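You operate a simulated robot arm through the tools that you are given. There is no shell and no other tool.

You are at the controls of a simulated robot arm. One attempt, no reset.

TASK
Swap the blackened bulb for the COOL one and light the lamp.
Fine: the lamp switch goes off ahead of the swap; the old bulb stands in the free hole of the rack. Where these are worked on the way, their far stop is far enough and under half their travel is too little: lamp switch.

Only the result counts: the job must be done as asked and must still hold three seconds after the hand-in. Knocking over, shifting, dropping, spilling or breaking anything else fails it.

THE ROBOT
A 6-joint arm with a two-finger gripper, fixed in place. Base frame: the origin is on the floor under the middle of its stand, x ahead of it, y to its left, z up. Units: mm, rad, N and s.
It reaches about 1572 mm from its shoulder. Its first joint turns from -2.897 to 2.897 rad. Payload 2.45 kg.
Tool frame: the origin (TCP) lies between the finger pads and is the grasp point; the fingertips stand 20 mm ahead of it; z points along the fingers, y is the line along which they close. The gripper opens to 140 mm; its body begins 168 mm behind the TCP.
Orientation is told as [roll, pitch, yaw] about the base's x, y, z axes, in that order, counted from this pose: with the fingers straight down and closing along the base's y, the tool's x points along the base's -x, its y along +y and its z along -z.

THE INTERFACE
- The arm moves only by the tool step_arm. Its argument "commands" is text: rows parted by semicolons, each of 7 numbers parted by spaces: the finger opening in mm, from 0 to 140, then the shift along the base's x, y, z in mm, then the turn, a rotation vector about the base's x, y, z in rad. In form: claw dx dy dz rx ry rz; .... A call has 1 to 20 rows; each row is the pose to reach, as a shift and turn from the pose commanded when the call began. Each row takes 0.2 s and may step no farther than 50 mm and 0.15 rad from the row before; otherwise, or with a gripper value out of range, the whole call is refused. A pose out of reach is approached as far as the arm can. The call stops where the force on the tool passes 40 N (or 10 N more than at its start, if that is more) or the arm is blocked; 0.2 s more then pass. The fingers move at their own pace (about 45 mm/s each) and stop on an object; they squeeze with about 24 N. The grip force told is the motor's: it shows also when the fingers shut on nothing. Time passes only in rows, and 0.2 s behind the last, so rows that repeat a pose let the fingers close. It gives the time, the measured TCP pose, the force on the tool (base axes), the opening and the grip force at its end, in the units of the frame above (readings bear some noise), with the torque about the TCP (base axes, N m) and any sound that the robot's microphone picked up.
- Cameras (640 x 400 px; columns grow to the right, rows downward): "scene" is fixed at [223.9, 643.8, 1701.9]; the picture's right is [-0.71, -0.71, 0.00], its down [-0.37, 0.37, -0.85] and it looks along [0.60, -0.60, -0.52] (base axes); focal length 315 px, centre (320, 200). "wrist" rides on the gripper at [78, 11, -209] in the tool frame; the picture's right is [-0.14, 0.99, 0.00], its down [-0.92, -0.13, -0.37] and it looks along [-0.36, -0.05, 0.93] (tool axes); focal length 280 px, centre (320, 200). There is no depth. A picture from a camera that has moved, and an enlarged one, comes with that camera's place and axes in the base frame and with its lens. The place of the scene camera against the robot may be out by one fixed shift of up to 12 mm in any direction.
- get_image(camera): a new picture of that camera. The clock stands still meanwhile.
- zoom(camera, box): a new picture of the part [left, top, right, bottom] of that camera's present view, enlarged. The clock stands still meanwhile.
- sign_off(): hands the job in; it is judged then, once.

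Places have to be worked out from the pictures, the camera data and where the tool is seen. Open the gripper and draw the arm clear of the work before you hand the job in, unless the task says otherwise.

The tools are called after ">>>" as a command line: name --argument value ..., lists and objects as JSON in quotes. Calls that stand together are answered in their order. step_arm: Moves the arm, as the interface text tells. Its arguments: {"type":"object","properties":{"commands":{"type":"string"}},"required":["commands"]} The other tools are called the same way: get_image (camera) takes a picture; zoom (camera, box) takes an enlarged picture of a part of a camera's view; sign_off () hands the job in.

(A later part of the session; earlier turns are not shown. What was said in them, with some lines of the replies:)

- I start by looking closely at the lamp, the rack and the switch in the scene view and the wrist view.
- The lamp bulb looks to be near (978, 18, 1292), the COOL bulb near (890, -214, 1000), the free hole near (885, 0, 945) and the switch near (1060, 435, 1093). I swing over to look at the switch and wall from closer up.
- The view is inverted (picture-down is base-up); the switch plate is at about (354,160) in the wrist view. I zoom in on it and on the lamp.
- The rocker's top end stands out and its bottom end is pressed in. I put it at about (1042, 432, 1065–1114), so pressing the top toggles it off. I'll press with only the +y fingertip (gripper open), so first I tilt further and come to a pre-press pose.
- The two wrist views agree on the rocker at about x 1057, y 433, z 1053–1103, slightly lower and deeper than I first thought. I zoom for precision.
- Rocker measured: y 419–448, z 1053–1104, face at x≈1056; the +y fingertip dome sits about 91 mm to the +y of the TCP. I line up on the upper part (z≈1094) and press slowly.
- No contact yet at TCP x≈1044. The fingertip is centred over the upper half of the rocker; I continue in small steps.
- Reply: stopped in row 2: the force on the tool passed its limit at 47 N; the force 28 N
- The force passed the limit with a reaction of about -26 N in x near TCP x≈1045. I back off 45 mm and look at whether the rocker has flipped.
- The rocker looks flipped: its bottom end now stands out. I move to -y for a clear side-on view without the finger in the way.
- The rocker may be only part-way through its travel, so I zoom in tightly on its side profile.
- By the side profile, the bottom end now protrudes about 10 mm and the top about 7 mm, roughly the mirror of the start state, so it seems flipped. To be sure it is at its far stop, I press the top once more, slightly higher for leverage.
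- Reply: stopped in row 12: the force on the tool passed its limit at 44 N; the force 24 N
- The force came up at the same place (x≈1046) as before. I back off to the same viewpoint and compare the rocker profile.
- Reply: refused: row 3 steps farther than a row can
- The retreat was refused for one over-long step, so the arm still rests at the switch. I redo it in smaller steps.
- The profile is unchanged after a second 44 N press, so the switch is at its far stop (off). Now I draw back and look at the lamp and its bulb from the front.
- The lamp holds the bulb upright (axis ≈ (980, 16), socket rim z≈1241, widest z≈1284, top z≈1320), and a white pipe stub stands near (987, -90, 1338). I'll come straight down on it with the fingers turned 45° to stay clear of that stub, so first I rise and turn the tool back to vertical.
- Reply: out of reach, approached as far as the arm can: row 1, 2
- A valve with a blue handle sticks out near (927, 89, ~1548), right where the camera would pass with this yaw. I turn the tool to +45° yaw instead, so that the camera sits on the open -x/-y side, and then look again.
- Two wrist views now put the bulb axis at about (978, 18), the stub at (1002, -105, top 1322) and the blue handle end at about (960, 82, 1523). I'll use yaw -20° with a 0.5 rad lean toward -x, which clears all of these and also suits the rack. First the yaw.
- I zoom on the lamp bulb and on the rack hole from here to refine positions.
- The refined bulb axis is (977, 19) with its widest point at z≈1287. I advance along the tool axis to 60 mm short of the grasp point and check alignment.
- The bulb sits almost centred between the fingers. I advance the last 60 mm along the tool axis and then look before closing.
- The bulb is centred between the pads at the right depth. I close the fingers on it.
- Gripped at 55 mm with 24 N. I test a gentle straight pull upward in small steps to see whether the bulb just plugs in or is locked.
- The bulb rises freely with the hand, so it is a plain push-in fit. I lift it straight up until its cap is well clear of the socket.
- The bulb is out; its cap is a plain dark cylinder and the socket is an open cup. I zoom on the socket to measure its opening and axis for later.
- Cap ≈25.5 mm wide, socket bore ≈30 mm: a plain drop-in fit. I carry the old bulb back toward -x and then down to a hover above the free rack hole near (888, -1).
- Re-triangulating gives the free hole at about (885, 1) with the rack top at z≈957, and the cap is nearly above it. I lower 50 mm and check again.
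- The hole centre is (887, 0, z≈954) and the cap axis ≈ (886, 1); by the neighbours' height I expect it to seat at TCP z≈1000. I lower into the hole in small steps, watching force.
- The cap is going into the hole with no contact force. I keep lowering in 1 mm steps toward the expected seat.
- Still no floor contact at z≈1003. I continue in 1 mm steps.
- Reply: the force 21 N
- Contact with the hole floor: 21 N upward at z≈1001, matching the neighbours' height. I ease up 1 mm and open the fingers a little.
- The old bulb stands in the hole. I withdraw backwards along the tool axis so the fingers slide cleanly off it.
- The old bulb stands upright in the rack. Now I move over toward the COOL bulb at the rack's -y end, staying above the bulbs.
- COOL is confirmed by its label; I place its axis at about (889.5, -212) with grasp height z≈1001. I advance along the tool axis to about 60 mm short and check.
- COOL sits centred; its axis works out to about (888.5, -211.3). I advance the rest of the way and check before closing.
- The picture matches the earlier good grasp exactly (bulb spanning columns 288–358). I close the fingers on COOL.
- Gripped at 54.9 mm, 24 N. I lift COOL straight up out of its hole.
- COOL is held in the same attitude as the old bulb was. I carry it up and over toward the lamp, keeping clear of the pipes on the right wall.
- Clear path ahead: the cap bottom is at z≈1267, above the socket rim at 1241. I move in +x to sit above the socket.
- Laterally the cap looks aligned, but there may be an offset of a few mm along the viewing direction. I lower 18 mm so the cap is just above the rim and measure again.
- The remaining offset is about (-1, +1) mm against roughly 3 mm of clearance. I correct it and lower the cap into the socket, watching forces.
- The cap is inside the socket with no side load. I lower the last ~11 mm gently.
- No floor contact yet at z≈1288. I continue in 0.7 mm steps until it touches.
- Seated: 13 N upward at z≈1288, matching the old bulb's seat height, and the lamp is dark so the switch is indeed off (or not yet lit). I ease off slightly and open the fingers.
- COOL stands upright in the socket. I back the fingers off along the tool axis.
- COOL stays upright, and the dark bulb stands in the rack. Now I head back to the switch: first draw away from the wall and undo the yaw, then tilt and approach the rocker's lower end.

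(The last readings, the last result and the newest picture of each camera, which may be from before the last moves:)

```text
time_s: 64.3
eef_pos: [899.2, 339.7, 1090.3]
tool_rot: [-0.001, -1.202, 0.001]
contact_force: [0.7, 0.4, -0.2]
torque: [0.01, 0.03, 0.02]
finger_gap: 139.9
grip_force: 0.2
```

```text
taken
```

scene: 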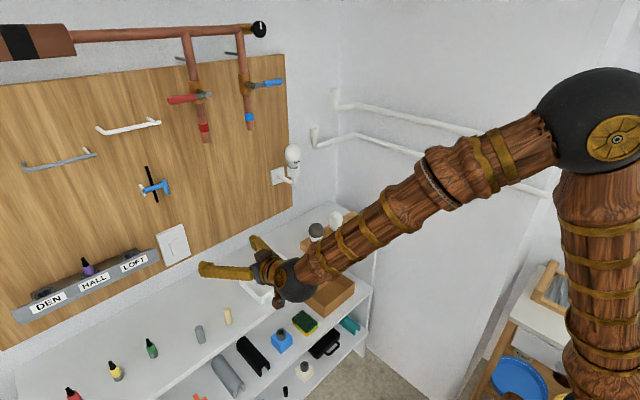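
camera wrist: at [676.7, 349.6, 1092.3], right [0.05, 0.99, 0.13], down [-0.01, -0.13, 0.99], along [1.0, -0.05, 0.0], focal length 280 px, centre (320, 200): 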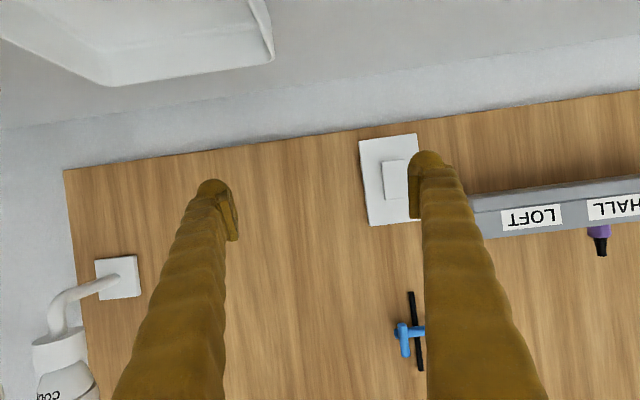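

I'm in front of the switch again with COOL still in its socket. I line up on the rocker's lower end (z≈1060) and press slowly.

>>> step_arm --commands "140 20 2 -14 0 0 0; 140 45 2.5 -26 0 0 0; 140 80 2.5 -26 0 0 0; 140 110 2.5 -26 0 0 0; 140 128 2.5 -26 0 0 0; 140 136 2.5 -26 0 0 0; 140 140 2.5 -26 0 0 0; 140 142 2.5 -26 0 0 0; 140 143 2.5 -26 0 0 0; 140 144 2.5 -26 0 0 0; 140 145 2.5 -26 0 0 0; 140 146 2.5 -26 0 0 0; 140 147 2.5 -26 0 0 0; 140 148 2.5 -26 0 0 0; 140 149 2.5 -26 0 0 0; 140 150 2.5 -26 0 0 0; 140 151 2.5 -26 0 0 0; 140 152 2.5 -26 0 0 0"

>>> get_image --camera "wrist"

>>> get_image --camera "scene"

```text
time_s: 66.6
eef_pos: [1042.5, 343.2, 1063.9]
tool_rot: [-0.005, -1.198, 0.006]
contact_force: [-14.5, -3.2, 2.9]
torque: [0.2, -0.22, 1.16]
finger_gap: 139.9
grip_force: 0.0
stopped in row 11: the force on the tool passed its limit at 45 N (the readings are from after the stop); the commanded pose is now the measured one
```

```text
taken
camera wrist: at [820.0, 352.2, 1065.8], right [0.05, 0.99, 0.13], down [-0.01, -0.13, 0.99], along [1.0, -0.05, 0.0], focal length 280 px, centre (320, 200)
```

wrist: 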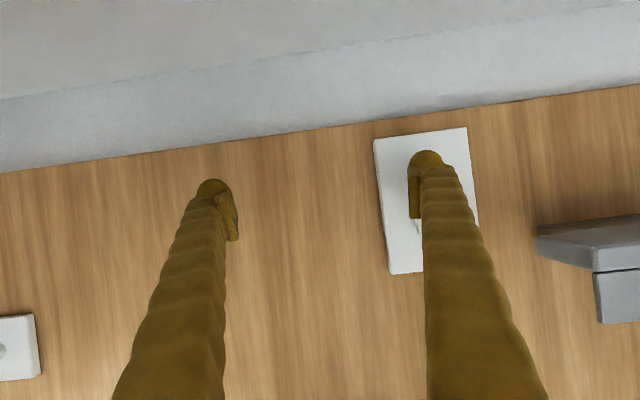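

```text
taken
```

scene: 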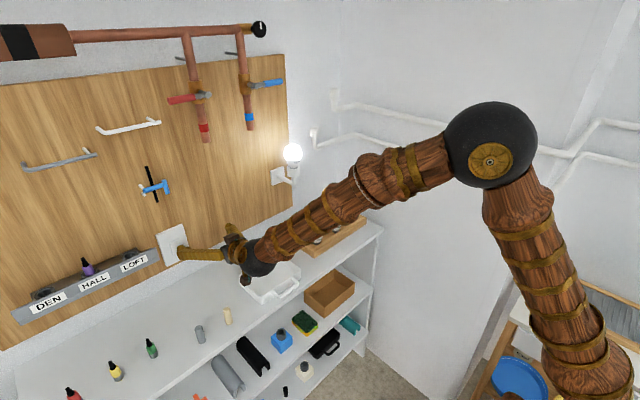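

The lamp lights up cool white, so bottom-pressed is ON and my earlier press was indeed OFF. I back away and check the rocker's position and that the lamp stays lit.

>>> step_arm --commands "140 -10 0 0 0 0 0; 140 -45 0 5 0 0 0; 140 -75 -30 20 0 0 0; 140 -95 -70 35 0 0 0; 140 -97 -110 50 0 0 0; 140 -97 -145 52 0 0 0; 140 -97 -145 52 0 0 0"

>>> zoom --camera "wrist" --box '[496, 106, 544, 172]'

>>> zoom --camera "scene" --box '[150, 215, 198, 275]'

>>> zoom --camera "scene" --box '[260, 130, 400, 250]'

```text
time_s: 68.2
eef_pos: [945.8, 195.8, 1114.8]
tool_rot: [-0.002, -1.197, 0.004]
contact_force: [0.6, -0.9, 0.0]
torque: [0.0, 0.0, -0.02]
finger_gap: 140.0
grip_force: 0.0
```

```text
6.06 times, centred on (520, 139) of wrist
camera zoom: at [722.9, 206.2, 1117.0], right [0.05, 0.99, 0.13], down [-0.01, -0.13, 0.99], along [1.0, -0.05, 0.0], focal length 1699 px, centre (-892, 570)
```

zoom: 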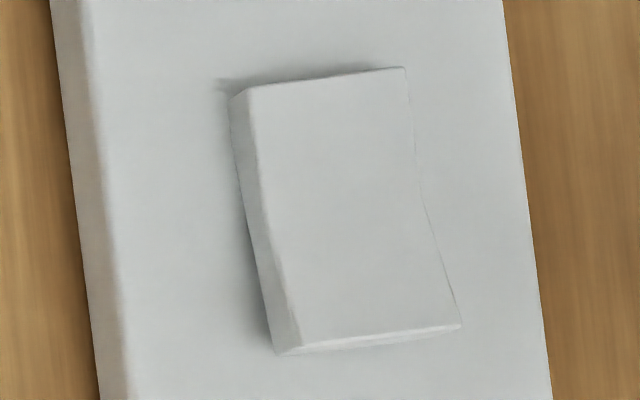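

```text
6.67 times, centred on (174, 245) of scene
camera zoom: at [223.9, 643.8, 1701.9], right [-0.71, -0.71, 0.0], down [-0.37, 0.37, -0.85], along [0.6, -0.6, -0.52], focal length 2097 px, centre (1293, -100)
```

zoom: 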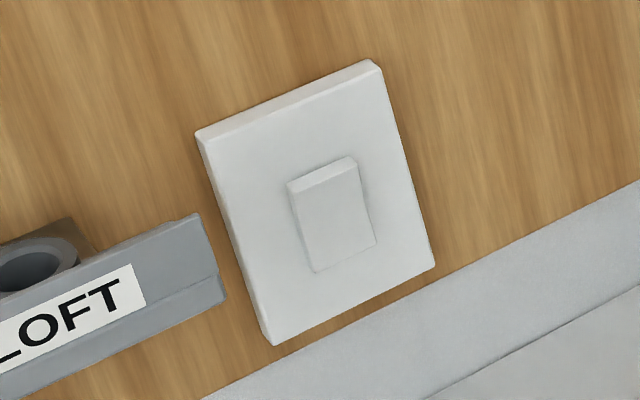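

```text
3.33 times, centred on (330, 190) of scene
camera zoom: at [223.9, 643.8, 1701.9], right [-0.71, -0.71, 0.0], down [-0.37, 0.37, -0.85], along [0.6, -0.6, -0.52], focal length 1049 px, centre (287, 233)
```

zoom: 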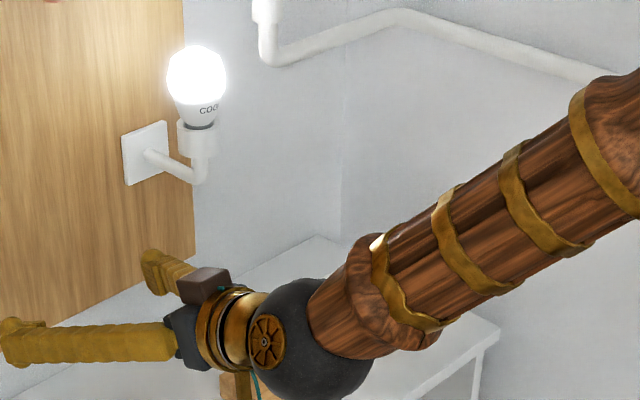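

The rocker is back fully in its ON position, identical to its original look, and the lamp is lit. I draw the arm clear of the work, with the gripper open, and check the rack.

>>> step_arm --commands "140 -28 0 14 0 0.1 0; 140 -56 0 32 0 0.21 0; 140 -84 0 52 0 0.32 0; 140 -112 0 74 0 0.43 0; 140 -140 0 98 0 0.54 0; 140 -168 0 124 0 0.65 0; 140 -196 0 150 0 0.76 0; 140 -224 -10 176 0 0.87 0; 140 -252 -20 202 0 0.98 0; 140 -280 -30 228 0 1.09 0; 140 -308 -40 254 0 1.2 0; 140 -330 -50 280 0 1.2 0; 140 -350 -60 300 0 1.2 0; 140 -350 -60 300 0 1.2 0"

>>> get_image --camera "scene"

>>> get_image --camera "wrist"

>>> zoom --camera "scene" --box '[260, 130, 400, 260]'

```text
time_s: 71.2
eef_pos: [596.3, 137.2, 1415.8]
tool_rot: [0.0, 0.004, 0.001]
contact_force: [-1.0, -0.3, -0.1]
torque: [0.03, 0.02, -0.02]
finger_gap: 140.0
grip_force: 0.0
```

```text
taken
```

scene: 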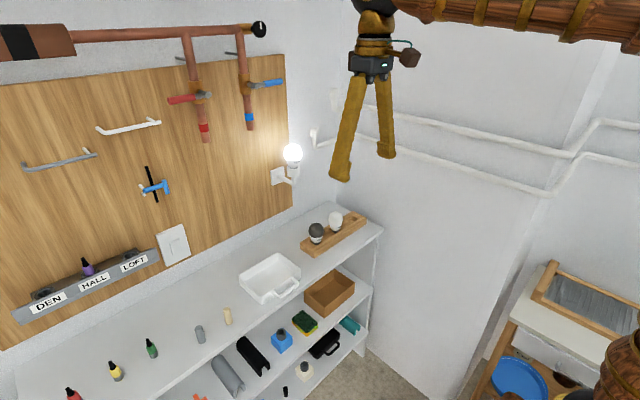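

```text
taken
camera wrist: at [518.9, 146.9, 1623.8], right [0.14, 0.99, 0.0], down [0.92, -0.13, 0.37], along [0.36, -0.05, -0.93], focal length 280 px, centre (320, 200)
```

wrist: 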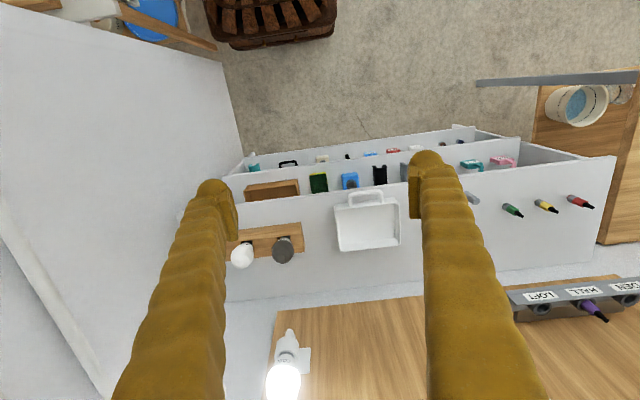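

```text
3.08 times, centred on (330, 195) of scene
camera zoom: at [223.9, 643.8, 1701.9], right [-0.71, -0.71, 0.0], down [-0.37, 0.37, -0.85], along [0.6, -0.6, -0.52], focal length 968 px, centre (289, 215)
```

zoom: 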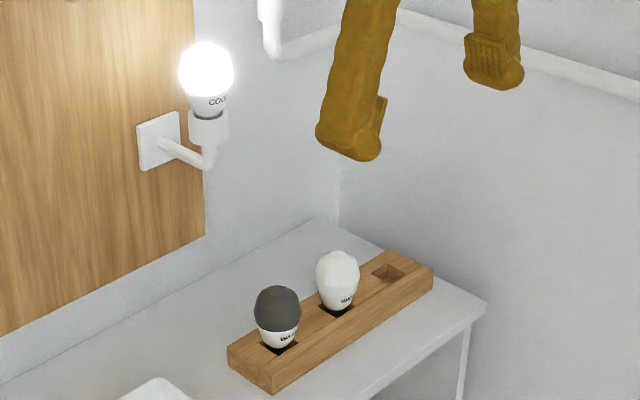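

Everything is in place. The COOL bulb is lit in the lamp, the blackened bulb stands in what was the free hole, and the spare WARM bulb and the rack haven't moved. The switch is ON at its stop, and the arm is clear with the gripper open, so I hand the job in.

>>> sign_off

```text
The job is handed in.
```

The COOL bulb is now in the lamp and lit. The blackened bulb stands upright in the rack hole that was free.

- **Switch:** I pressed it off before the swap and checked it was at its stop with a second press. After COOL was seated I pressed it back on, and the lamp lit. The rocker now looks the same as it did at the start.
- **Bulbs:** both lifted out freely with no twisting. Each touched the bottom of its hole or socket lightly before I let go.
- **Everything else:** the spare WARM bulb and the rack look unmoved in the last pictures, and nothing else was touched. The gripper is open and the arm is drawn back from the work.

The job is handed in. The verdict is not shown to me.
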